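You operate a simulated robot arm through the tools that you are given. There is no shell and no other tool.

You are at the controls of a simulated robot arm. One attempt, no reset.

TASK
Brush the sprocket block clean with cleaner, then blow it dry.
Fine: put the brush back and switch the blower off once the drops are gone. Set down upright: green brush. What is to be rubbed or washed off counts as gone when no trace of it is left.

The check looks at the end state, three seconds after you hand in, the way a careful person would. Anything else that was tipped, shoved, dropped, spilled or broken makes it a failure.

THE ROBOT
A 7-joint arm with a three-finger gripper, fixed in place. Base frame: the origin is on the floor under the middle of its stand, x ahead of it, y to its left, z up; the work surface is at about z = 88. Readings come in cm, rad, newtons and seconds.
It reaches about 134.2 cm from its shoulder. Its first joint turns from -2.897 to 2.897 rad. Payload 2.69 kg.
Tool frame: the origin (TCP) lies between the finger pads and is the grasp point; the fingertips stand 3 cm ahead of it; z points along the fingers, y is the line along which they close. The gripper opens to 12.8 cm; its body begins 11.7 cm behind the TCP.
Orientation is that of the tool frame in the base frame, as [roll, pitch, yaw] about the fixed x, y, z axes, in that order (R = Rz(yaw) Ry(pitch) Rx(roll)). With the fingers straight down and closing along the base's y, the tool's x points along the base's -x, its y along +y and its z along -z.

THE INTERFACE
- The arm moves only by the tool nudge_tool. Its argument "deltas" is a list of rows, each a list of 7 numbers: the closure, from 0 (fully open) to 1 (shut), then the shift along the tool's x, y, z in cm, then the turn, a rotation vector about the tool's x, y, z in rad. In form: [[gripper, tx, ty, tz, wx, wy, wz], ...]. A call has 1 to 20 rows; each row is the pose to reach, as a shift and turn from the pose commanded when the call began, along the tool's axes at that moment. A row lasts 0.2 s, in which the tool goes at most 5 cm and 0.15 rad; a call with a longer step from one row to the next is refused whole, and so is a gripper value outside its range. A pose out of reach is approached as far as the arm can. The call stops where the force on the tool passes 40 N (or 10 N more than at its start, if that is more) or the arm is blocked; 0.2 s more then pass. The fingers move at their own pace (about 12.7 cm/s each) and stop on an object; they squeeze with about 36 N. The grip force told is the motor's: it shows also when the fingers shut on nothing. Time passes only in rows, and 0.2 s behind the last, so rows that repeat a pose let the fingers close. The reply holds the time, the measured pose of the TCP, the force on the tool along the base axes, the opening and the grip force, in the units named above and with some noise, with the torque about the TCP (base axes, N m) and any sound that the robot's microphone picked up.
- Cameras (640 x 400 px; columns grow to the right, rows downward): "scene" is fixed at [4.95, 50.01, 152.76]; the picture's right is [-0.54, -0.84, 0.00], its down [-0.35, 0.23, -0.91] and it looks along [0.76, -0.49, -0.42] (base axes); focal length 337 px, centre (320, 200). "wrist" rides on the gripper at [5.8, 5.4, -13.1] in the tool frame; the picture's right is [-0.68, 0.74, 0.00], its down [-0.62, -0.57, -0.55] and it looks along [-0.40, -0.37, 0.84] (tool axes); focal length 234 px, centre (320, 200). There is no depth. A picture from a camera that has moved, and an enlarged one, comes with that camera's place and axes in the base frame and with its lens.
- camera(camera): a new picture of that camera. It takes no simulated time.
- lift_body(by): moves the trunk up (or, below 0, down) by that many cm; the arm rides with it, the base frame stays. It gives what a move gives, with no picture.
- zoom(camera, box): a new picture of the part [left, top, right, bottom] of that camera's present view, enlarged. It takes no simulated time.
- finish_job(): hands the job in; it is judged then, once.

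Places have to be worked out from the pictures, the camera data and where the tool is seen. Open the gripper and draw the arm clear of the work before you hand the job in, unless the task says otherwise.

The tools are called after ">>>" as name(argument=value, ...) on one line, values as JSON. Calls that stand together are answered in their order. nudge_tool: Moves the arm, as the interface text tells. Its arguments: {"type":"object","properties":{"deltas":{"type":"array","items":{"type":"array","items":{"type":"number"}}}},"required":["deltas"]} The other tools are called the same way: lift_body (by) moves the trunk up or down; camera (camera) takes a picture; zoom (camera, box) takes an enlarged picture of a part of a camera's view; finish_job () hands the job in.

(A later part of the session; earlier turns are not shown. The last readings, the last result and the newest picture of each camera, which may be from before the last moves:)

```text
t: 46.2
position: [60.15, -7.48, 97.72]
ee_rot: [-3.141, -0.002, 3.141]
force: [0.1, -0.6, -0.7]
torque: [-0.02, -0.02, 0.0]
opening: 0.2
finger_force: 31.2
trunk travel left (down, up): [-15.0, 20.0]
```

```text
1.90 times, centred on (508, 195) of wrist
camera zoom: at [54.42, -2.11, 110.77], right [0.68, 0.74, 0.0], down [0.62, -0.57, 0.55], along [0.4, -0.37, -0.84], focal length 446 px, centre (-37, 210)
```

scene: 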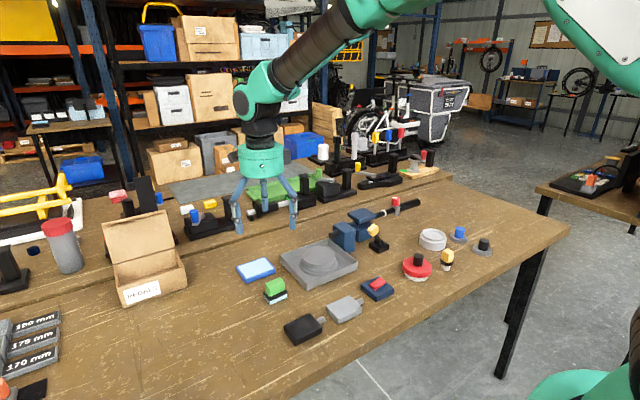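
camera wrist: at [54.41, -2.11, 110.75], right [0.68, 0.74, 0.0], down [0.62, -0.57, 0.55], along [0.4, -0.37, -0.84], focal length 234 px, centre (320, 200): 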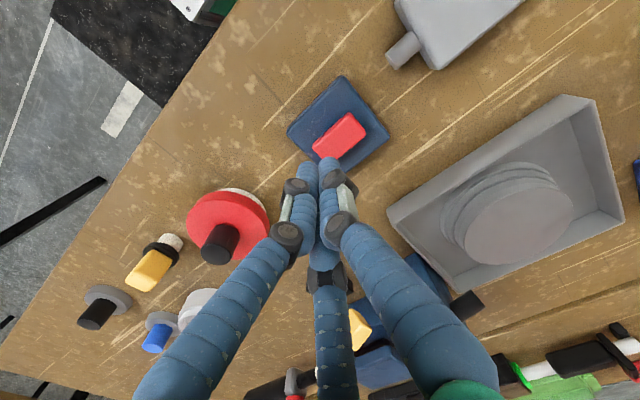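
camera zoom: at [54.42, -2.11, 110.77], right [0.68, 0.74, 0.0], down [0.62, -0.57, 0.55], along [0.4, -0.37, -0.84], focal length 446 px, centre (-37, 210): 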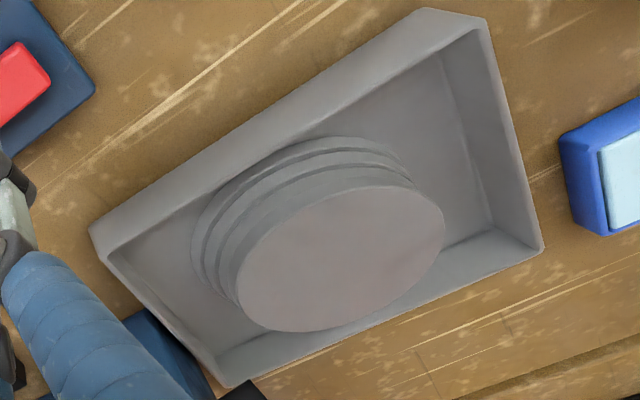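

No drops are visible anywhere yet. While the blower keeps running, I'll go back above the block for a high-magnification look at its surface.

>>> nudge_tool(deltas=[[1, 0, 0, -4, 0, 0, 0], [1, 0, 0, -8, 0, 0, 0], [0.8, -4.3, 1.3, -8, 0, 0, 0], [0.5, -8.6, 2.7, -8, 0, 0, 0], [0.2, -12.9, 4, -8, 0, 0, 0], [0, -17.2, 5.4, -8, 0, 0, 0], [0, -21.45, 6.7, -8, 0, 0, 0], [0, -21.45, 6.7, -8, 0, 0, 0]])

>>> zoom(camera="wrist", box=[265, 25, 390, 155])

>>> zoom(camera="wrist", box=[270, 30, 330, 90])

>>> zoom(camera="wrist", box=[325, 30, 385, 90])

>>> zoom(camera="wrist", box=[270, 85, 330, 145])

>>> zoom(camera="wrist", box=[325, 85, 385, 145])

```text
t: 48.0
position: [81.55, -0.7, 105.77]
ee_rot: [3.141, -0.002, 3.141]
force: [0.1, 0.2, -0.7]
torque: [0.0, 0.07, 0.02]
opening: 12.78
finger_force: 0.1
trunk travel left (down, up): [-15.0, 20.0]
```

```text
3.08 times, centred on (328, 90) of wrist
camera zoom: at [75.81, 4.63, 118.82], right [0.68, 0.74, 0.0], down [0.62, -0.57, 0.55], along [0.4, -0.37, -0.84], focal length 720 px, centre (297, 538)
```

zoom: 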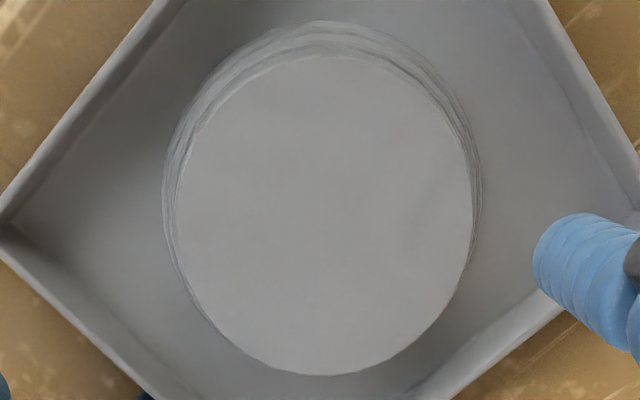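

```text
6.67 times, centred on (300, 60) of wrist
camera zoom: at [75.81, 4.63, 118.82], right [0.68, 0.74, 0.0], down [0.62, -0.57, 0.55], along [0.4, -0.37, -0.84], focal length 1561 px, centre (453, 1133)
```

zoom: 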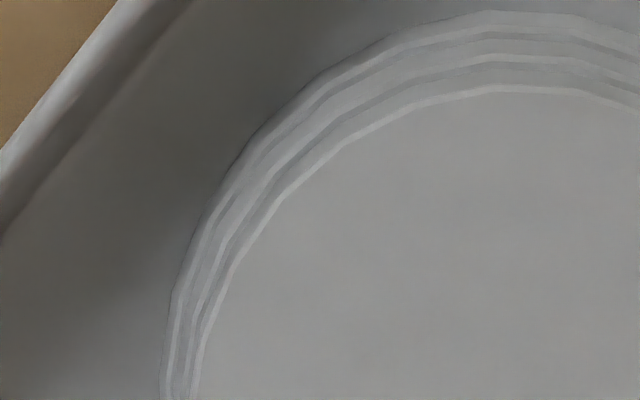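

```text
6.67 times, centred on (355, 60) of wrist
camera zoom: at [75.81, 4.63, 118.82], right [0.68, 0.74, 0.0], down [0.62, -0.57, 0.55], along [0.4, -0.37, -0.84], focal length 1561 px, centre (87, 1133)
```

zoom: 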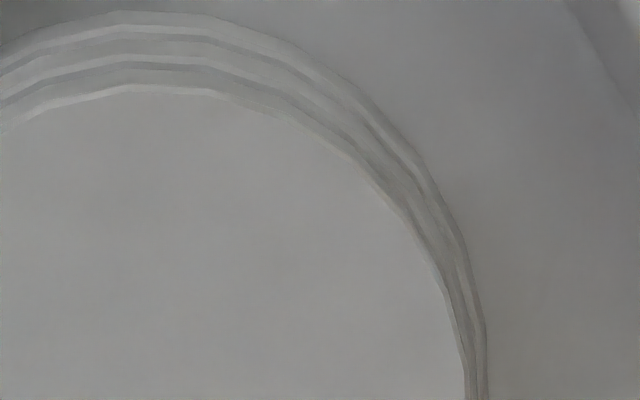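

```text
6.67 times, centred on (300, 115) of wrist
camera zoom: at [75.81, 4.63, 118.82], right [0.68, 0.74, 0.0], down [0.62, -0.57, 0.55], along [0.4, -0.37, -0.84], focal length 1561 px, centre (453, 767)
```

zoom: 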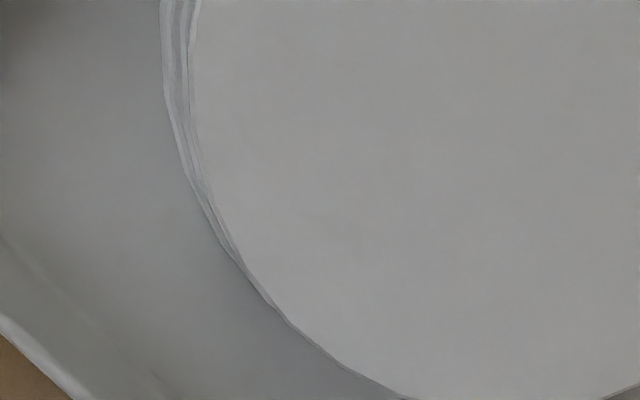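

```text
6.67 times, centred on (355, 115) of wrist
camera zoom: at [75.81, 4.63, 118.82], right [0.68, 0.74, 0.0], down [0.62, -0.57, 0.55], along [0.4, -0.37, -0.84], focal length 1561 px, centre (87, 767)
```

zoom: 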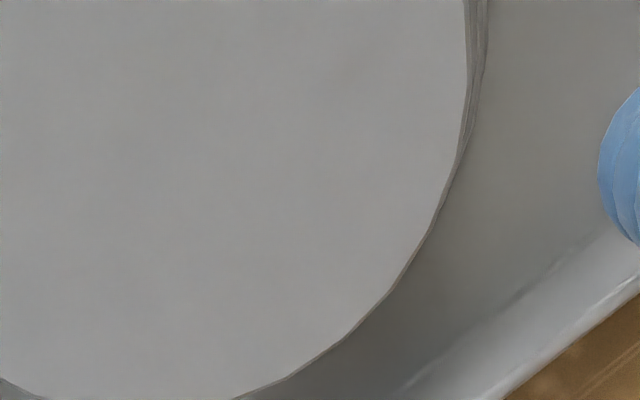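

The block looks completely clean, but I never saw drops after brushing, so I want to be sure every trace is really off. I'll switch the blower off now by pressing the rocker's +y end, then brush once more and look for drops; first I move over that end.

>>> nudge_tool(deltas=[[0, 4.3, -0.4, 0, 0, 0, 0], [0.3, 8.6, -0.8, 0, 0, 0, 0], [0.6, 12.9, -1.2, 0, 0, 0, 0], [0.9, 17.2, -1.6, 0, 0, 0, 0], [1, 21.45, -1.9, 0, 0, 0, 0], [1, 21.45, -1.9, 4, 0, 0, 0], [1, 21.45, -1.9, 7.5, 0, 0, 0], [1, 21.45, -1.9, 9.5, 0, 0, 0], [1, 21.45, -1.9, 9.5, 0, 0, 0]])

>>> zoom(camera="scene", box=[350, 255, 410, 305])

>>> zoom(camera="wrist", box=[260, 60, 400, 200])

```text
t: 50.0
position: [60.37, -2.72, 96.06]
ee_rot: [-3.14, 0.0, 3.138]
force: [0.0, -0.3, 0.8]
torque: [-0.01, 0.02, 0.01]
opening: 0.19
finger_force: 31.7
trunk travel left (down, up): [-15.0, 20.0]
```

```text
8.00 times, centred on (380, 280) of scene
camera zoom: at [4.95, 50.01, 152.76], right [-0.54, -0.84, 0.0], down [-0.35, 0.23, -0.91], along [0.76, -0.49, -0.42], focal length 2697 px, centre (-160, -440)
```

zoom: 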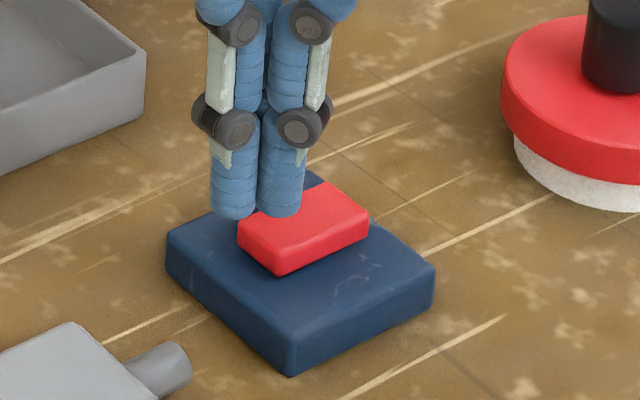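

```text
2.86 times, centred on (330, 130) of wrist
camera zoom: at [54.48, 2.61, 109.16], right [0.68, 0.74, 0.0], down [0.62, -0.57, 0.55], along [0.4, -0.37, -0.84], focal length 669 px, centre (291, 400)
```

zoom: 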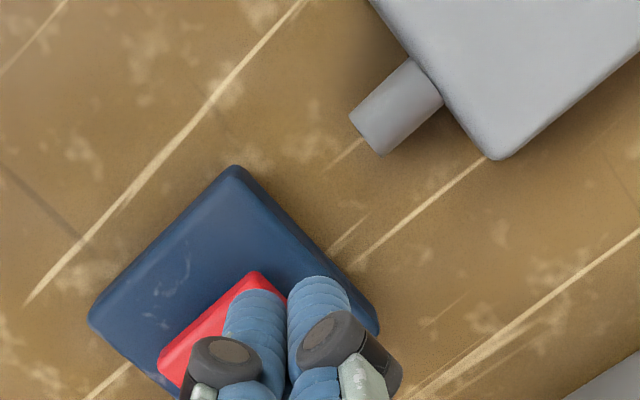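

>>> nudge_tool(deltas=[[1, 0, 0, 0.8, 0, 0, 0], [1, 0, 0, 1.2, 0, 0, 0], [1, 0, 0, 1.5, 0, 0, 0], [1, 0, 0, 1.7, 0, 0, 0], [1, 0, 0, 1.7, 0, 0, 0]])

>>> zoom(camera="scene", box=[330, 215, 410, 305])

```text
t: 51.2
position: [60.27, -2.71, 94.36]
ee_rot: [-3.139, 0.0, 3.14]
force: [0.1, 0.2, 0.0]
torque: [0.01, 0.0, 0.02]
opening: 0.2
finger_force: 31.5
trunk travel left (down, up): [-15.0, 20.0]
```

```text
4.44 times, centred on (370, 260) of scene
camera zoom: at [4.95, 50.01, 152.76], right [-0.54, -0.84, 0.0], down [-0.35, 0.23, -0.91], along [0.76, -0.49, -0.42], focal length 1498 px, centre (98, -67)
```

zoom: 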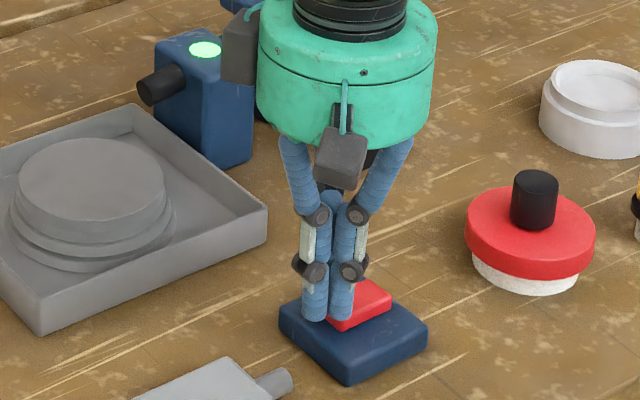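

>>> nudge_tool(deltas=[[1, 0, 0, 0.2, 0, 0, 0], [1, 0, 0, 0.4, 0, 0, 0], [1, 0, 0, 0.4, 0, 0, 0]])

>>> zoom(camera="scene", box=[330, 215, 410, 305])

```text
t: 52.0
position: [60.11, -2.8, 94.13]
ee_rot: [-3.14, 0.0, 3.137]
force: [-0.9, 0.4, 0.6]
torque: [0.01, 0.02, 0.03]
opening: 0.19
finger_force: 31.0
trunk travel left (down, up): [-15.0, 20.0]
```

```text
4.44 times, centred on (370, 260) of scene
camera zoom: at [4.95, 50.01, 152.76], right [-0.54, -0.84, 0.0], down [-0.35, 0.23, -0.91], along [0.76, -0.49, -0.42], focal length 1498 px, centre (98, -67)
```

zoom: 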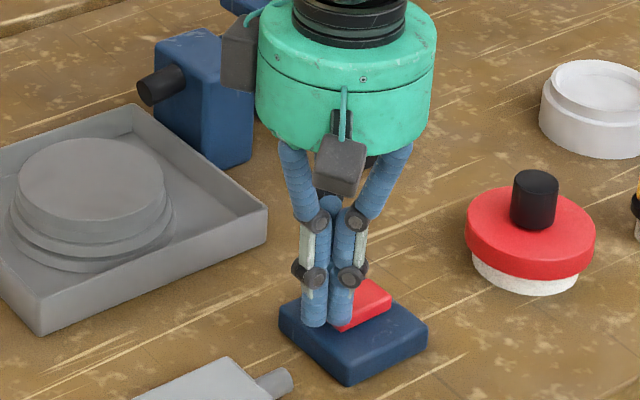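

The lamp went out with a light press. I'll lift off and check the rocker's position and the block.

>>> nudge_tool(deltas=[[1, 0, 0, -1, 0, 0, 0], [1, 0, 0, -4, 0, 0, 0], [1, 0, 0, -8, 0, 0, 0], [1, 0, 0, -12, 0, 0, 0], [1, 0, 0, -12, 0, 0, 0]])

>>> zoom(camera="scene", box=[364, 274, 392, 296])

>>> zoom(camera="scene", box=[280, 210, 380, 290])

```text
t: 53.2
position: [60.23, -2.61, 106.27]
ee_rot: [-3.141, -0.001, 3.141]
force: [0.0, -0.3, 0.1]
torque: [0.0, -0.03, 0.0]
opening: 0.23
finger_force: 31.1
trunk travel left (down, up): [-15.0, 20.0]
```

```text
16.00 times, centred on (378, 285) of scene
camera zoom: at [4.95, 50.01, 152.76], right [-0.54, -0.84, 0.0], down [-0.35, 0.23, -0.91], along [0.76, -0.49, -0.42], focal length 5394 px, centre (-608, -1160)
```

zoom: 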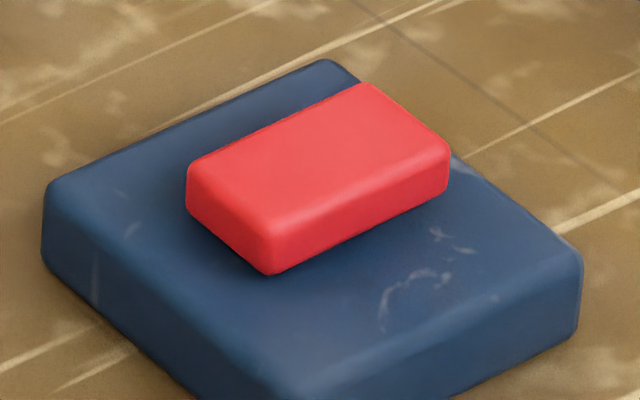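

```text
5.00 times, centred on (330, 250) of scene
camera zoom: at [4.95, 50.01, 152.76], right [-0.54, -0.84, 0.0], down [-0.35, 0.23, -0.91], along [0.76, -0.49, -0.42], focal length 1686 px, centre (270, -50)
```

zoom: 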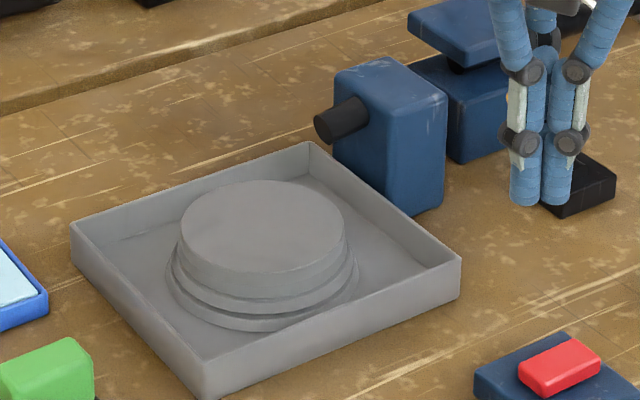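

The blower is off and nothing else has changed. To be certain, I'll do a second careful brushing: go back above the brush with the same tool yaw I released it at, so the fingers fit without turning it.

>>> nudge_tool(deltas=[[1, -0.96, 1.69, -2, 0, 0, 0.141], [0.8, -1.93, 3.39, -4, 0, 0, 0.281], [0.6, -2.89, 5.08, -4, 0, 0, 0.422], [0.4, -3.85, 6.77, -4, 0, 0, 0.563], [0.2, -4.82, 8.46, -4, 0, 0, 0.704], [0, -5.78, 10.16, -4, 0, 0, 0.844], [0, -6.75, 11.85, -4, 0, 0, 0.985], [0, -7.71, 13.54, -4, 0, 0, 1.126], [0, -8.67, 15.24, -4, 0, 0, 1.266], [0, -9.64, 16.93, -4, 0, 0, 1.407], [0, -10.6, 18.62, -4, 0, 0, 1.548], [0, -11.56, 20.31, -4, 0, 0, 1.689], [0, -12.53, 22.01, -4, 0, 0, 1.829], [0, -13.49, 23.7, -4, 0, 0, 1.97], [0, -13.49, 23.7, -4, 0, 0, 1.97]])

>>> zoom(camera="wrist", box=[270, 50, 400, 180])

>>> zoom(camera="scene", box=[245, 255, 315, 315])

```text
t: 56.4
position: [73.73, 21.06, 110.2]
ee_rot: [-3.141, 0.001, 1.169]
force: [0.2, 0.3, 0.1]
torque: [-0.05, 0.04, 0.01]
opening: 12.78
finger_force: 0.1
trunk travel left (down, up): [-15.0, 20.0]
```

```text
3.08 times, centred on (335, 115) of wrist
camera zoom: at [80.95, 24.37, 123.27], right [0.41, -0.91, 0.0], down [-0.76, -0.35, 0.55], along [-0.5, -0.23, -0.84], focal length 720 px, centre (274, 462)
```

zoom: 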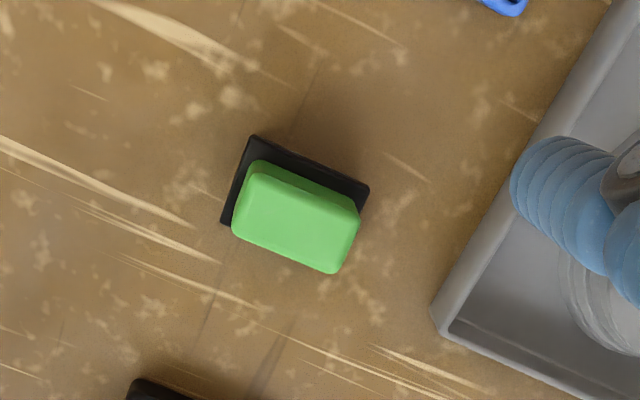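

```text
6.67 times, centred on (280, 285) of scene
camera zoom: at [4.95, 50.01, 152.76], right [-0.54, -0.84, 0.0], down [-0.35, 0.23, -0.91], along [0.76, -0.49, -0.42], focal length 2247 px, centre (587, -367)
```

zoom: 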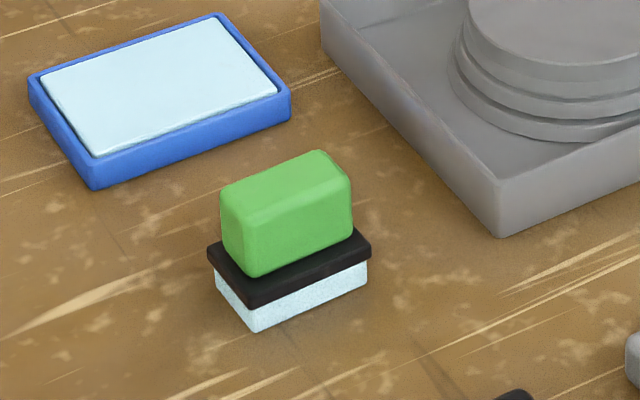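

The brush stands as before. I'll lower over it with the same pose and close.

>>> nudge_tool(deltas=[[0, 0, 0, 4, 0, 0, 0], [0, 0, 0, 8, 0, 0, 0], [0, 0, 0, 12, 0, 0, 0], [0, 0, 0, 14.5, 0, 0, 0], [0, 0, 0, 16, 0, 0, 0], [0, 0, 0, 16.5, 0, 0, 0], [0, 0, 0, 16.5, 0, 0, 0], [0.4, 0, 0, 16.5, 0, 0, 0], [0.6, 0, 0, 16.5, 0, 0, 0], [0.7, 0, 0, 16.5, 0, 0, 0], [0.8, 0, 0, 16.5, 0, 0, 0], [1, 0, 0, 16.5, 0, 0, 0], [1, 0, 0, 16.5, 0, 0, 0], [1, 0, 0, 16.5, 0, 0, 0]])

>>> zoom(camera="scene", box=[245, 255, 315, 315])

```text
t: 59.4
position: [73.76, 20.89, 93.6]
ee_rot: [3.141, 0.0, 1.17]
force: [-0.2, 1.0, 0.3]
torque: [-0.02, 0.04, 0.02]
opening: 3.33
finger_force: 36.1
trunk travel left (down, up): [-15.0, 20.0]
```

```text
6.67 times, centred on (280, 285) of scene
camera zoom: at [4.95, 50.01, 152.76], right [-0.54, -0.84, 0.0], down [-0.35, 0.23, -0.91], along [0.76, -0.49, -0.42], focal length 2247 px, centre (587, -367)
```

zoom: 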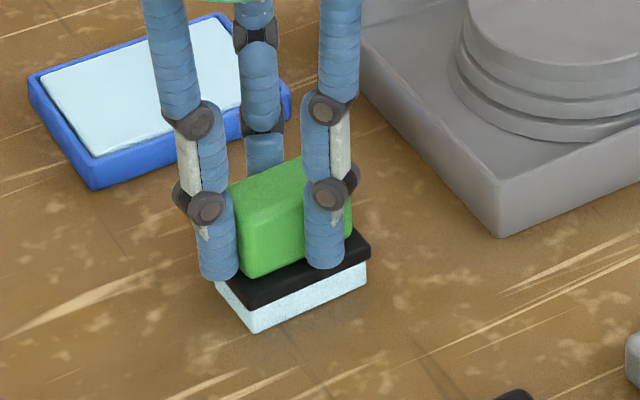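

Gripped without moving the brush. I'll lift it, dip it again in the light-blue cleaner and raise it.

>>> nudge_tool(deltas=[[1, 0, 0, -3, 0, 0, 0], [1, 0, 0, -7, 0, 0, 0], [1, 0, 0, -9, 0, 0, 0], [1, 1.3, 3.03, -9, 0, 0, 0], [1, 2.6, 6.05, -9, 0, 0, 0], [1, 3.9, 9.1, -9, 0, 0, 0], [1, 5.17, 12.1, -9, 0, 0, 0], [1, 5.17, 12.1, -6, 0, 0, 0], [1, 5.17, 12.1, -3.5, 0, 0, 0], [1, 5.17, 12.1, -2.3, 0, 0, 0], [1, 5.17, 12.1, -1.8, 0, 0, 0], [1, 5.17, 12.1, -1.6, 0, 0, 0], [1, 5.17, 12.1, -1.5, 0, 0, 0], [1, 5.17, 12.1, -1.5, 0, 0, 0]])

>>> zoom(camera="scene", box=[225, 235, 305, 300])

```text
t: 62.4
position: [86.97, 21.09, 95.32]
ee_rot: [3.14, -0.004, 1.172]
force: [-1.6, -2.5, 15.9]
torque: [-0.15, 0.13, -0.07]
opening: 3.32
finger_force: 36.0
trunk travel left (down, up): [-15.0, 20.0]
```

```text
6.15 times, centred on (265, 268) of scene
camera zoom: at [4.95, 50.01, 152.76], right [-0.54, -0.84, 0.0], down [-0.35, 0.23, -0.91], along [0.76, -0.49, -0.42], focal length 2074 px, centre (658, -215)
```

zoom: 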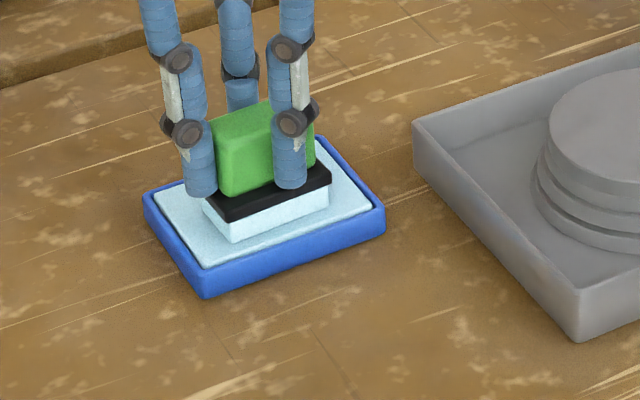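

Reloaded with cleaner (16 N on the pad). I'll lift and carry it back over the block, stopping just above it.

>>> nudge_tool(deltas=[[1, 0, 0, -2, 0, 0, 0], [1, 0, 0, -6, 0, 0, 0], [1, 0, 0, -9, 0, 0, 0], [1, -4, 0, -9, 0, 0, 0], [1, -8, 0, -9, 0, 0, 0], [1, -12, 0, -9, 0, 0, 0], [1, -16, 0, -9, 0, 0, 0], [1, -19.52, 0.05, -9, 0, 0, 0], [1, -19.52, 0.05, -6, 0, 0, 0], [1, -19.52, 0.05, -4, 0, 0, 0], [1, -19.52, 0.05, -3.2, 0, 0, 0], [1, -19.52, 0.05, -3.2, 0, 0, 0]])

>>> zoom(camera="scene", box=[280, 215, 360, 285])

```text
t: 65.0
position: [79.4, 2.97, 98.41]
ee_rot: [3.141, 0.0, 1.171]
force: [-0.3, -0.4, -0.8]
torque: [0.0, -0.02, -0.04]
opening: 3.3
finger_force: 36.1
trunk travel left (down, up): [-15.0, 20.0]
```

```text
5.71 times, centred on (320, 250) of scene
camera zoom: at [4.95, 50.01, 152.76], right [-0.54, -0.84, 0.0], down [-0.35, 0.23, -0.91], along [0.76, -0.49, -0.42], focal length 1926 px, centre (320, -86)
```

zoom: 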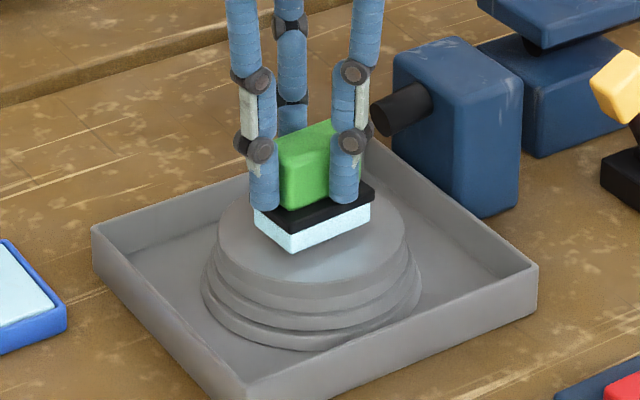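

Now a second, slightly wider raster at light pressure over the whole top.

>>> nudge_tool(deltas=[[1, 0, 0, 0.4, 0, 0, 0], [1, 0, 0, 0.65, 0, 0, 0], [1, -1.73, -1.01, 0.65, 0, 0, 0], [1, -3.55, -1.97, 0.65, 0, 0, 0], [1, -1.25, -2.95, 0.65, 0, 0, 0], [1, 1.06, -3.92, 0.65, 0, 0, 0], [1, 1.68, -2.45, 0.65, 0, 0, 0], [1, -0.62, -1.47, 0.65, 0, 0, 0], [1, -2.93, -0.5, 0.65, 0, 0, 0], [1, -2.3, 0.97, 0.65, 0, 0, 0], [1, 0, 0, 0.65, 0, 0, 0], [1, 2.3, -0.97, 0.65, 0, 0, 0], [1, 2.93, 0.5, 0.65, 0, 0, 0], [1, 0.62, 1.47, 0.65, 0, 0, 0], [1, -1.68, 2.45, 0.65, 0, 0, 0], [1, -1.06, 3.92, 0.65, 0, 0, 0], [1, 1.25, 2.95, 0.65, 0, 0, 0], [1, 3.55, 1.97, 0.65, 0, 0, 0], [1, 1.73, 1.01, 0.65, 0, 0, 0], [1, 0, 0, 0.65, 0, 0, 0]])

>>> zoom(camera="scene", box=[280, 215, 360, 285])

```text
t: 69.2
position: [79.34, 3.09, 97.78]
ee_rot: [-3.141, 0.0, 1.172]
force: [-2.7, 1.8, 26.7]
torque: [-0.23, 0.05, -0.12]
opening: 3.31
finger_force: 36.1
trunk travel left (down, up): [-15.0, 20.0]
```

```text
5.71 times, centred on (320, 250) of scene
camera zoom: at [4.95, 50.01, 152.76], right [-0.54, -0.84, 0.0], down [-0.35, 0.23, -0.91], along [0.76, -0.49, -0.42], focal length 1926 px, centre (320, -86)
```

zoom: 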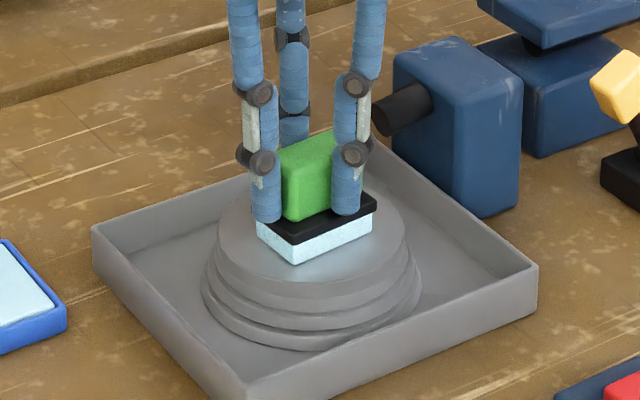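

>>> nudge_tool(deltas=[[1, 0, 0, -1.5, 0, 0, 0], [1, 0, 0, -5, 0, 0, 0], [1, 3, -3, -6, 0, 0, 0], [1, 6, -6, -6, 0, 0, 0], [1, 9, -8, -6, 0, 0, 0]])

>>> zoom(camera="scene", box=[295, 235, 345, 275])

>>> camera(camera="wrist")

```text
t: 70.4
position: [75.55, 14.44, 103.47]
ee_rot: [3.141, 0.0, 1.171]
force: [-0.2, 0.2, -1.1]
torque: [-0.01, 0.04, 0.0]
opening: 3.31
finger_force: 35.6
trunk travel left (down, up): [-15.0, 20.0]
```

```text
10.00 times, centred on (320, 255) of scene
camera zoom: at [4.95, 50.01, 152.76], right [-0.54, -0.84, 0.0], down [-0.35, 0.23, -0.91], along [0.76, -0.49, -0.42], focal length 3371 px, centre (320, -350)
```

zoom: 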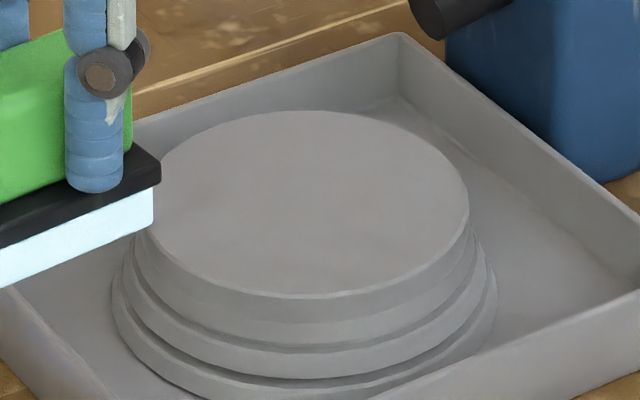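

```text
taken
camera wrist: at [82.76, 17.75, 116.55], right [0.41, -0.91, 0.0], down [-0.76, -0.35, 0.55], along [-0.5, -0.23, -0.84], focal length 234 px, centre (320, 200)
```

wrist: 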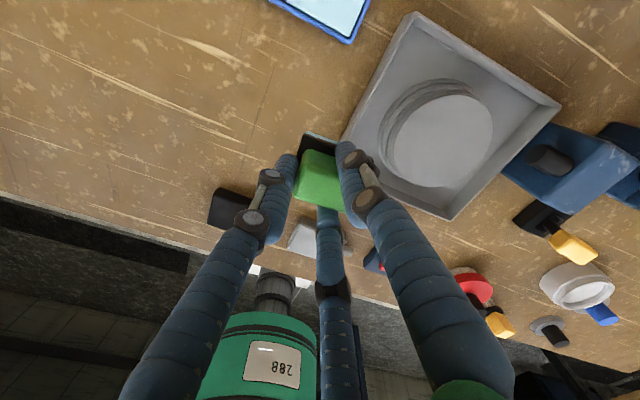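

>>> zoom(camera="wrist", box=[350, 50, 530, 210])

>>> zoom(camera="wrist", box=[390, 80, 500, 190])

```text
2.50 times, centred on (440, 130) of wrist
camera zoom: at [82.76, 17.75, 116.55], right [0.41, -0.91, 0.0], down [-0.76, -0.35, 0.55], along [-0.5, -0.23, -0.84], focal length 585 px, centre (20, 375)
```

zoom: 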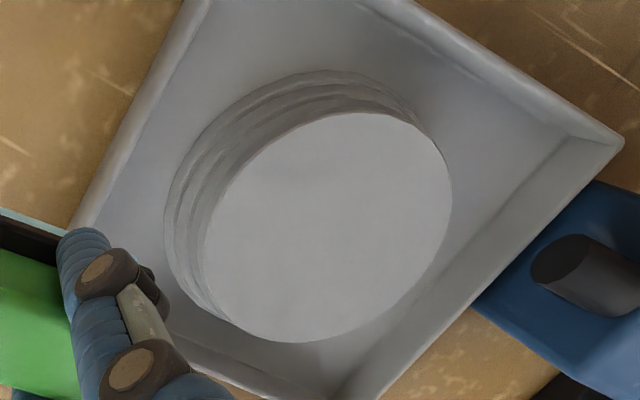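

```text
3.64 times, centred on (445, 135) of wrist
camera zoom: at [82.76, 17.75, 116.55], right [0.41, -0.91, 0.0], down [-0.76, -0.35, 0.55], along [-0.5, -0.23, -0.84], focal length 852 px, centre (-134, 436)
```

zoom: 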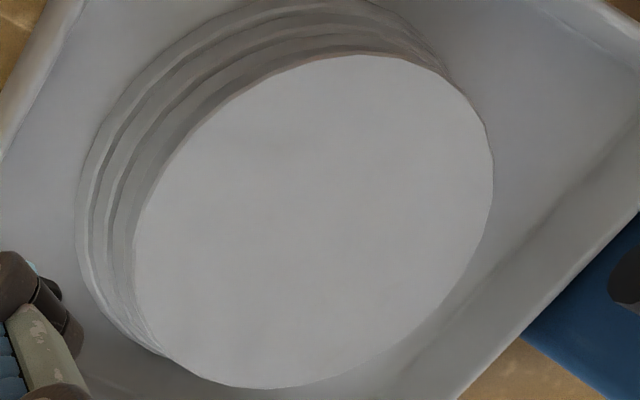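

Still perfectly clean, with no green anywhere and no drops visible. I'll put the brush back on its spot.

>>> nudge_tool(deltas=[[1, 2.7, -2.1, 0, 0, 0, 0], [1, 5.36, -4.15, 0, 0, 0, 0], [1, 5.36, -4.15, 3.5, 0, 0, 0], [1, 5.36, -4.15, 7, 0, 0, 0], [1, 5.36, -4.15, 8.8, 0, 0, 0], [1, 5.36, -4.15, 9.6, 0, 0, 0], [1, 5.36, -4.15, 9.9, 0, 0, 0], [1, 5.36, -4.15, 9.9, 0, 0, 0]])

>>> zoom(camera="scene", box=[245, 255, 315, 315])

```text
t: 72.2
position: [73.79, 20.95, 93.8]
ee_rot: [-3.14, 0.001, 1.173]
force: [0.3, -0.2, -0.9]
torque: [-0.01, 0.02, 0.01]
opening: 3.3
finger_force: 36.3
trunk travel left (down, up): [-15.0, 20.0]
```

```text
6.67 times, centred on (280, 285) of scene
camera zoom: at [4.95, 50.01, 152.76], right [-0.54, -0.84, 0.0], down [-0.35, 0.23, -0.91], along [0.76, -0.49, -0.42], focal length 2247 px, centre (587, -367)
```

zoom: 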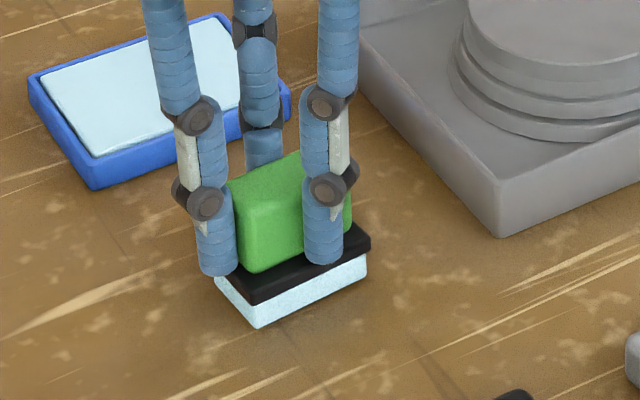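

>>> nudge_tool(deltas=[[1, 0, 0, 0.15, 0, 0, 0], [1, 0, 0, 0.25, 0, 0, 0], [1, 0, 0, 0.25, 0, 0, 0]])

```text
t: 73.0
position: [73.65, 20.95, 93.52]
ee_rot: [3.141, 0.001, 1.17]
force: [0.1, -1.2, 5.6]
torque: [-0.15, -0.02, -0.03]
opening: 3.32
finger_force: 35.7
trunk travel left (down, up): [-15.0, 20.0]
```

The brush touches the table (5.6 N). I'll ease off slightly, open gradually, and rise.

>>> nudge_tool(deltas=[[1, 0, 0, -0.08, 0, 0, 0], [0.72, 0, 0, -0.08, 0, 0, 0], [0.68, 0, 0, -0.08, 0, 0, 0], [0.6, 0, 0, -0.08, 0, 0, 0], [0.4, 0, 0, -0.08, 0, 0, 0], [0.2, 0, 0, -0.08, 0, 0, 0], [0, 0, 0, -0.08, 0, 0, 0], [0, 0, 0, -0.08, 0, 0, 0], [0, 0, 0, -3, 0, 0, 0], [0, 0, 0, -8, 0, 0, 0], [0, 0, 0, -12.5, 0, 0, 0], [0, 0, 0, -12.5, 0, 0, 0]])

>>> zoom(camera="scene", box=[245, 255, 315, 315])

>>> zoom(camera="scene", box=[295, 230, 345, 275])

```text
t: 75.6
position: [73.81, 20.92, 106.12]
ee_rot: [3.141, -0.001, 1.17]
force: [-1.0, 0.7, 0.2]
torque: [0.01, -0.07, 0.02]
opening: 12.81
finger_force: 0.1
trunk travel left (down, up): [-15.0, 20.0]
```

```text
6.67 times, centred on (280, 285) of scene
camera zoom: at [4.95, 50.01, 152.76], right [-0.54, -0.84, 0.0], down [-0.35, 0.23, -0.91], along [0.76, -0.49, -0.42], focal length 2247 px, centre (587, -367)
```

zoom: 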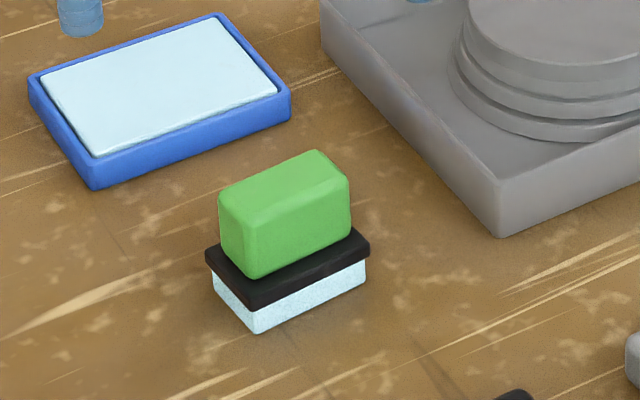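

```text
8.89 times, centred on (320, 252) of scene
camera zoom: at [4.95, 50.01, 152.76], right [-0.54, -0.84, 0.0], down [-0.35, 0.23, -0.91], along [0.76, -0.49, -0.42], focal length 2996 px, centre (320, -267)
```

zoom: 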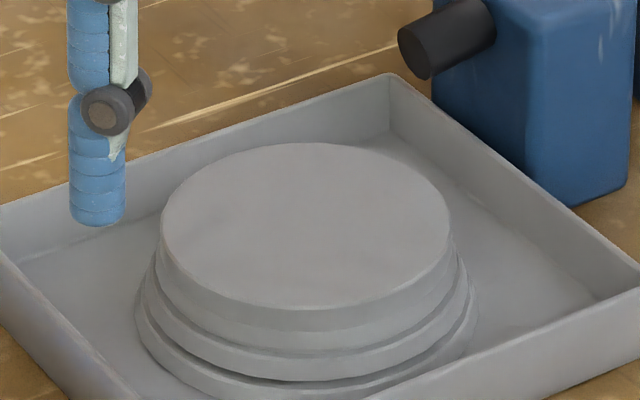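

The brush is back upright in place. Now I'll return to the rocker with the neutral yaw and fingers shut to run the blower again.

>>> nudge_tool(deltas=[[0, -2.25, -0.1, 0, 0, 0, -0.141], [0, -4.5, -0.19, 0, 0, 0, -0.281], [0, -6.75, -0.29, 0, 0, 0, -0.422], [0, -9, -0.38, 0, 0, 0, -0.563], [0.2, -11.25, -0.48, 0, 0, 0, -0.704], [0.4, -13.5, -0.57, 0, 0, 0, -0.844], [0.6, -15.75, -0.67, 0, 0, 0, -0.985], [0.8, -18, -0.77, 0, 0, 0, -1.126], [1, -20.25, -0.86, 0, 0, 0, -1.266], [1, -22.5, -0.96, 0, 0, 0, -1.407], [1, -24.75, -1.05, 0, 0, 0, -1.548], [1, -27, -1.15, 0, 0, 0, -1.689], [1, -29.25, -1.24, 0, 0, 0, -1.829], [1, -31.5, -1.34, 0, 0, 0, -1.97], [1, -31.5, -1.34, 4, 0, 0, 0], [1, -31.5, -1.34, 8, 0, 0, -1.97]])

```text
refused: row 15 steps farther than a row can; nothing moved
```

Row 15 dropped the rotation term by mistake; I'll resend it corrected.

>>> nudge_tool(deltas=[[0, -2.25, -0.1, 0, 0, 0, -0.141], [0, -4.5, -0.19, 0, 0, 0, -0.281], [0, -6.75, -0.29, 0, 0, 0, -0.422], [0, -9, -0.38, 0, 0, 0, -0.563], [0.2, -11.25, -0.48, 0, 0, 0, -0.704], [0.4, -13.5, -0.57, 0, 0, 0, -0.844], [0.6, -15.75, -0.67, 0, 0, 0, -0.985], [0.8, -18, -0.77, 0, 0, 0, -1.126], [1, -20.25, -0.86, 0, 0, 0, -1.266], [1, -22.5, -0.96, 0, 0, 0, -1.407], [1, -24.75, -1.05, 0, 0, 0, -1.548], [1, -27, -1.15, 0, 0, 0, -1.689], [1, -29.25, -1.24, 0, 0, 0, -1.829], [1, -31.5, -1.34, 0, 0, 0, -1.97], [1, -31.5, -1.34, 4, 0, 0, -1.97], [1, -31.5, -1.34, 8, 0, 0, -1.97], [1, -31.5, -1.34, 9.5, 0, 0, -1.97], [1, -31.5, -1.34, 9.5, 0, 0, -1.97]])

>>> zoom(camera="scene", box=[350, 255, 410, 305])

```text
t: 79.4
position: [60.29, -7.48, 96.4]
ee_rot: [-3.141, 0.0, -3.139]
force: [-0.5, -0.5, -0.3]
torque: [-0.01, 0.01, 0.04]
opening: 0.19
finger_force: 31.6
trunk travel left (down, up): [-15.0, 20.0]
```

```text
8.00 times, centred on (380, 280) of scene
camera zoom: at [4.95, 50.01, 152.76], right [-0.54, -0.84, 0.0], down [-0.35, 0.23, -0.91], along [0.76, -0.49, -0.42], focal length 2697 px, centre (-160, -440)
```

zoom: 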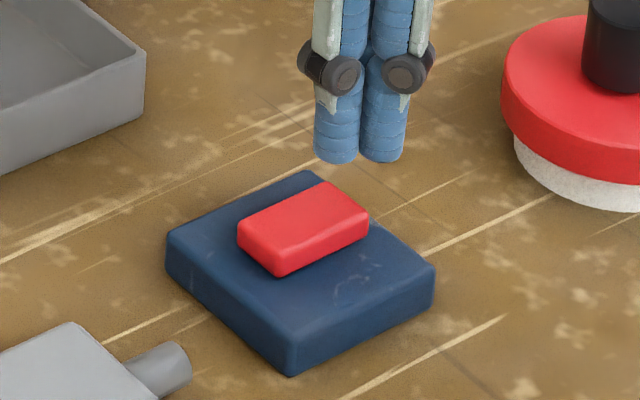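

>>> nudge_tool(deltas=[[1, 0, 0, 1.2, 0, 0, 0], [1, 0, 0, 1.9, 0, 0, 0], [1, 0, 0, 2.3, 0, 0, 0], [1, 0, 0, 2.5, 0, 0, 0], [1, 0, 0, 2.6, 0, 0, 0]])

>>> zoom(camera="scene", box=[320, 205, 410, 305])

```text
t: 80.6
position: [60.26, -7.7, 94.08]
ee_rot: [-3.141, 0.001, 3.14]
force: [-3.2, -3.3, 11.3]
torque: [0.08, 0.09, 0.06]
opening: 0.23
finger_force: 31.6
trunk travel left (down, up): [-15.0, 20.0]
```

```text
4.00 times, centred on (365, 255) of scene
camera zoom: at [4.95, 50.01, 152.76], right [-0.54, -0.84, 0.0], down [-0.35, 0.23, -0.91], along [0.76, -0.49, -0.42], focal length 1348 px, centre (140, -20)
```

zoom: 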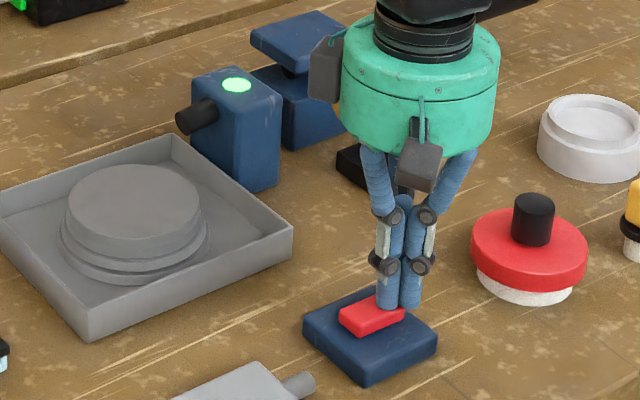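

The blower lamp is on again. I'll lift clear and let it blow for a good while, viewing the block meanwhile.

>>> nudge_tool(deltas=[[1, 0, 0, -0.5, 0, 0, 0], [1, 0, 0, -2, 0, 0, 0], [1, 0, 0, -4, 0, 0, 0], [1, 0, 0, -4, 0, 0, 0], [1, 0, 0, -4, 0, 0, 0], [1, 0, 0, -4, 0, 0, 0], [1, 0, 0, -4, 0, 0, 0], [1, 0, 0, -4, 0, 0, 0], [1, 0, 0, -4, 0, 0, 0], [1, 0, 0, -4, 0, 0, 0], [1, 0, 0, -4, 0, 0, 0], [1, 0, 0, -4, 0, 0, 0], [1, 0, 0, -4, 0, 0, 0], [1, 0, 0, -4, 0, 0, 0], [1, 0, 0, -4, 0, 0, 0], [1, 0, 0, -4, 0, 0, 0], [1, 0, 0, -4, 0, 0, 0], [1, 0, 0, -4, 0, 0, 0], [1, 0, 0, -4, 0, 0, 0], [1, 0, 0, -4, 0, 0, 0]])

>>> zoom(camera="scene", box=[280, 210, 380, 290])

```text
t: 84.8
position: [60.14, -7.48, 97.95]
ee_rot: [3.14, 0.0, 3.14]
force: [-0.3, -0.1, 0.0]
torque: [0.0, -0.01, -0.04]
opening: 0.21
finger_force: 31.2
trunk travel left (down, up): [-15.0, 20.0]
```

```text
5.00 times, centred on (330, 250) of scene
camera zoom: at [4.95, 50.01, 152.76], right [-0.54, -0.84, 0.0], down [-0.35, 0.23, -0.91], along [0.76, -0.49, -0.42], focal length 1686 px, centre (270, -50)
```

zoom: 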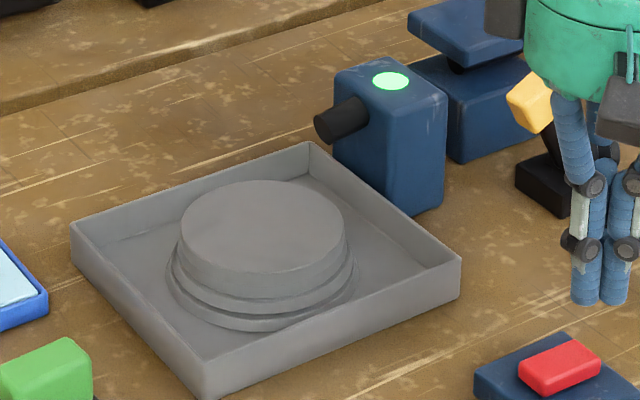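

>>> nudge_tool(deltas=[[1, 0, 0, 0, 0, 0, 0], [1, 0, 0, 0, 0, 0, 0], [1, 0, 0, 0, 0, 0, 0], [1, 0, 0, 0, 0, 0, 0], [1, 0, 0, 0, 0, 0, 0], [1, 0, 0, 0, 0, 0, 0], [1, 0, 0, 0, 0, 0, 0], [1, 0, 0, 0, 0, 0, 0], [1, 0, 0, 0, 0, 0, 0], [1, 0, 0, 0, 0, 0, 0], [1, 0, 0, 0, 0, 0, 0], [1, 0, 0, 0, 0, 0, 0], [1, 0, 0, 0, 0, 0, 0], [1, 0, 0, 0, 0, 0, 0], [1, 0, 0, 0, 0, 0, 0], [1, 0, 0, 0, 0, 0, 0], [1, 0, 0, 0, 0, 0, 0], [1, 0, 0, 0, 0, 0, 0], [1, 0, 0, 0, 0, 0, 0], [1, 0, 0, 0, 0, 0, 0]])

>>> nudge_tool(deltas=[[1, 0, 0, 0, 0, 0, 0], [1, 0, 0, 0, 0, 0, 0], [1, 0, 0, 0, 0, 0, 0], [1, 0, 0, 0, 0, 0, 0], [1, 0, 0, 0, 0, 0, 0], [1, 0, 0, 0, 0, 0, 0], [1, 0, 0, 0, 0, 0, 0], [1, 0, 0, 0, 0, 0, 0], [1, 0, 0, 0, 0, 0, 0], [1, 0, 0, 0, 0, 0, 0], [1, 0, 0, 0, 0, 0, 0], [1, 0, 0, 0, 0, 0, 0], [1, 0, 0, 0, 0, 0, 0], [1, 0, 0, 0, 0, 0, 0], [1, 0, 0, 0, 0, 0, 0], [1, 0, 0, 0, 0, 0, 0], [1, 0, 0, 0, 0, 0, 0], [1, 0, 0, 0, 0, 0, 0], [1, 0, 0, 0, 0, 0, 0], [1, 0, 0, 0, 0, 0, 0]])

>>> zoom(camera="scene", box=[280, 210, 380, 290])

>>> zoom(camera="scene", box=[300, 238, 340, 265])

```text
t: 89.0
position: [60.08, -7.5, 97.96]
ee_rot: [3.142, 0.0, 3.14]
force: [0.2, -0.2, 0.2]
torque: [-0.03, 0.02, -0.02]
opening: 0.2
finger_force: 31.8
trunk travel left (down, up): [-15.0, 20.0]
```

```text
t: 93.2
position: [60.12, -7.45, 98.03]
ee_rot: [3.141, 0.0, 3.139]
force: [0.1, -0.1, 1.0]
torque: [-0.01, 0.0, -0.02]
opening: 0.21
finger_force: 31.3
trunk travel left (down, up): [-15.0, 20.0]
```

```text
5.00 times, centred on (330, 250) of scene
camera zoom: at [4.95, 50.01, 152.76], right [-0.54, -0.84, 0.0], down [-0.35, 0.23, -0.91], along [0.76, -0.49, -0.42], focal length 1686 px, centre (270, -50)
```

zoom: 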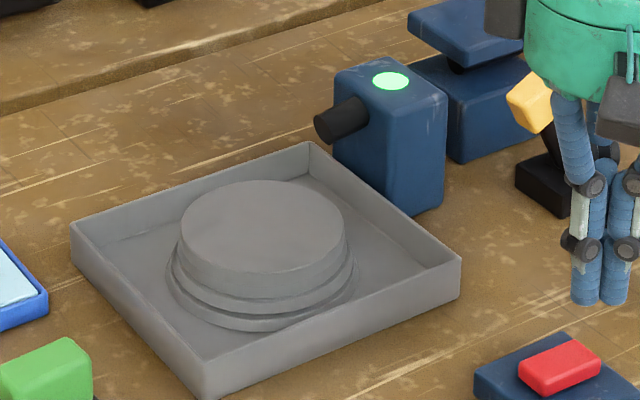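

```text
14.81 times, centred on (320, 252) of scene
camera zoom: at [4.95, 50.01, 152.76], right [-0.54, -0.84, 0.0], down [-0.35, 0.23, -0.91], along [0.76, -0.49, -0.42], focal length 4994 px, centre (320, -563)
```

zoom: 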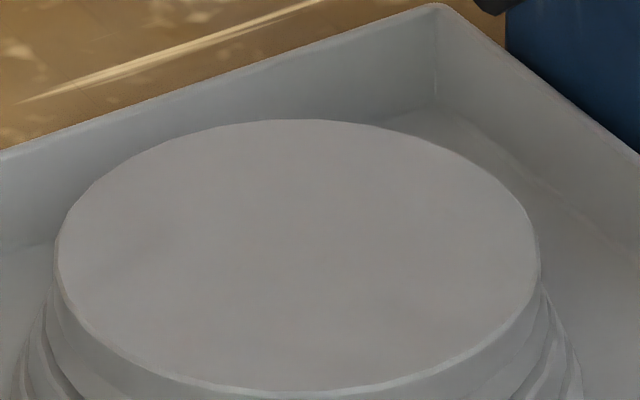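

The block is clean and shows no drops after more than 12 s of blowing. I'll switch the blower off by pressing the rocker's +y end, this time fully to its original tilt.

>>> nudge_tool(deltas=[[1, 0, 2.4, 0, 0, 0, 0], [1, 0, 4.8, 0, 0, 0, 0], [1, 0, 4.8, 2, 0, 0, 0], [1, 0, 4.8, 3.2, 0, 0, 0], [1, 0, 4.8, 3.6, 0, 0, 0], [1, 0, 4.8, 3.9, 0, 0, 0], [1, 0, 4.8, 4.1, 0, 0, 0], [1, 0, 4.8, 4.2, 0, 0, 0]])

>>> zoom(camera="scene", box=[320, 205, 410, 305])

```text
t: 95.0
position: [60.19, -2.69, 93.79]
ee_rot: [3.14, 0.0, 3.141]
force: [-2.1, 0.6, 2.1]
torque: [-0.03, 0.01, -0.01]
opening: 0.2
finger_force: 31.4
trunk travel left (down, up): [-15.0, 20.0]
```

```text
4.00 times, centred on (365, 255) of scene
camera zoom: at [4.95, 50.01, 152.76], right [-0.54, -0.84, 0.0], down [-0.35, 0.23, -0.91], along [0.76, -0.49, -0.42], focal length 1348 px, centre (140, -20)
```

zoom: 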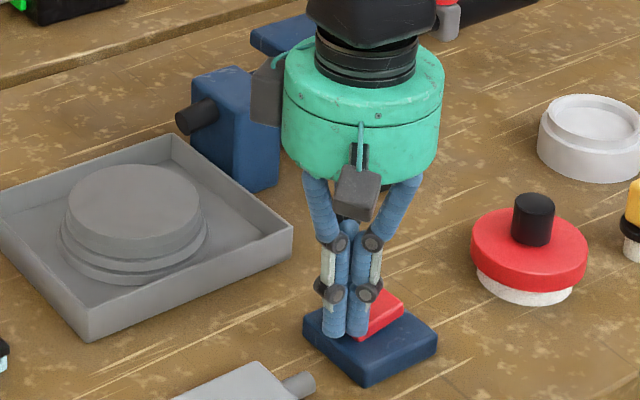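

The lamp is off. One small further press should seat the rocker at its stop, then I'll lift away.

>>> nudge_tool(deltas=[[1, 0, 0, 0.1, 0, 0, 0], [1, 0, 0, 0.2, 0, 0, 0], [1, 0, 0, 0.2, 0, 0, 0]])

>>> nudge_tool(deltas=[[1, 0, 0, -1, 0, 0, 0], [1, 0, 0, -4, 0, 0, 0], [1, 0, 0, -8, 0, 0, 0], [1, 0, 0, -12, 0, 0, 0], [1, 0, 0, -12, 0, 0, 0]])

>>> zoom(camera="scene", box=[364, 274, 392, 296])

>>> zoom(camera="scene", box=[280, 205, 410, 305])

```text
t: 95.8
position: [60.29, -2.64, 93.72]
ee_rot: [3.141, 0.004, 3.14]
force: [-4.5, -5.3, 28.5]
torque: [-0.52, 0.16, -0.02]
opening: 0.2
finger_force: 31.4
trunk travel left (down, up): [-15.0, 20.0]
```

```text
t: 97.0
position: [60.23, -2.63, 105.64]
ee_rot: [3.142, 0.0, 3.139]
force: [0.0, -0.5, 1.1]
torque: [0.0, -0.07, 0.04]
opening: 0.22
finger_force: 31.7
trunk travel left (down, up): [-15.0, 20.0]
```

```text
16.00 times, centred on (378, 285) of scene
camera zoom: at [4.95, 50.01, 152.76], right [-0.54, -0.84, 0.0], down [-0.35, 0.23, -0.91], along [0.76, -0.49, -0.42], focal length 5394 px, centre (-608, -1160)
```

zoom: 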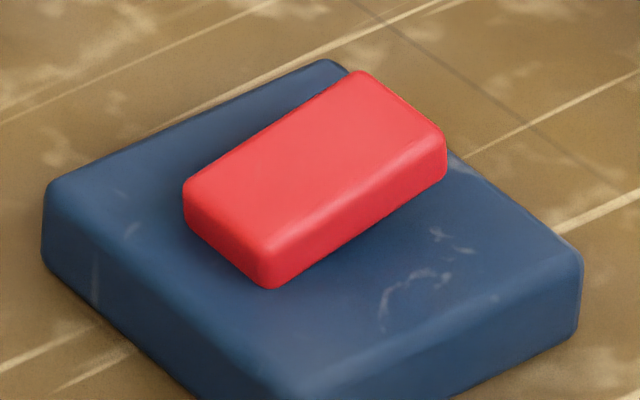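

```text
4.00 times, centred on (345, 255) of scene
camera zoom: at [4.95, 50.01, 152.76], right [-0.54, -0.84, 0.0], down [-0.35, 0.23, -0.91], along [0.76, -0.49, -0.42], focal length 1348 px, centre (220, -20)
```

zoom: 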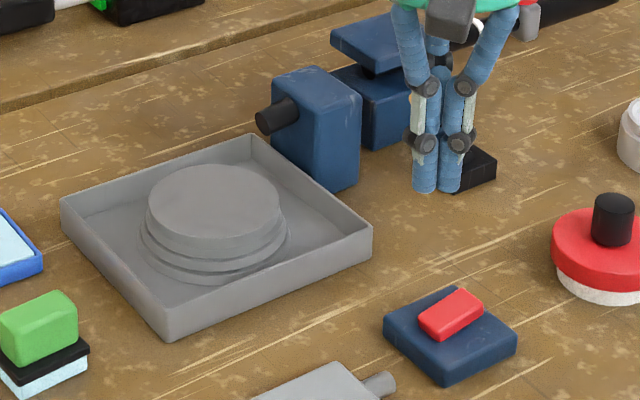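

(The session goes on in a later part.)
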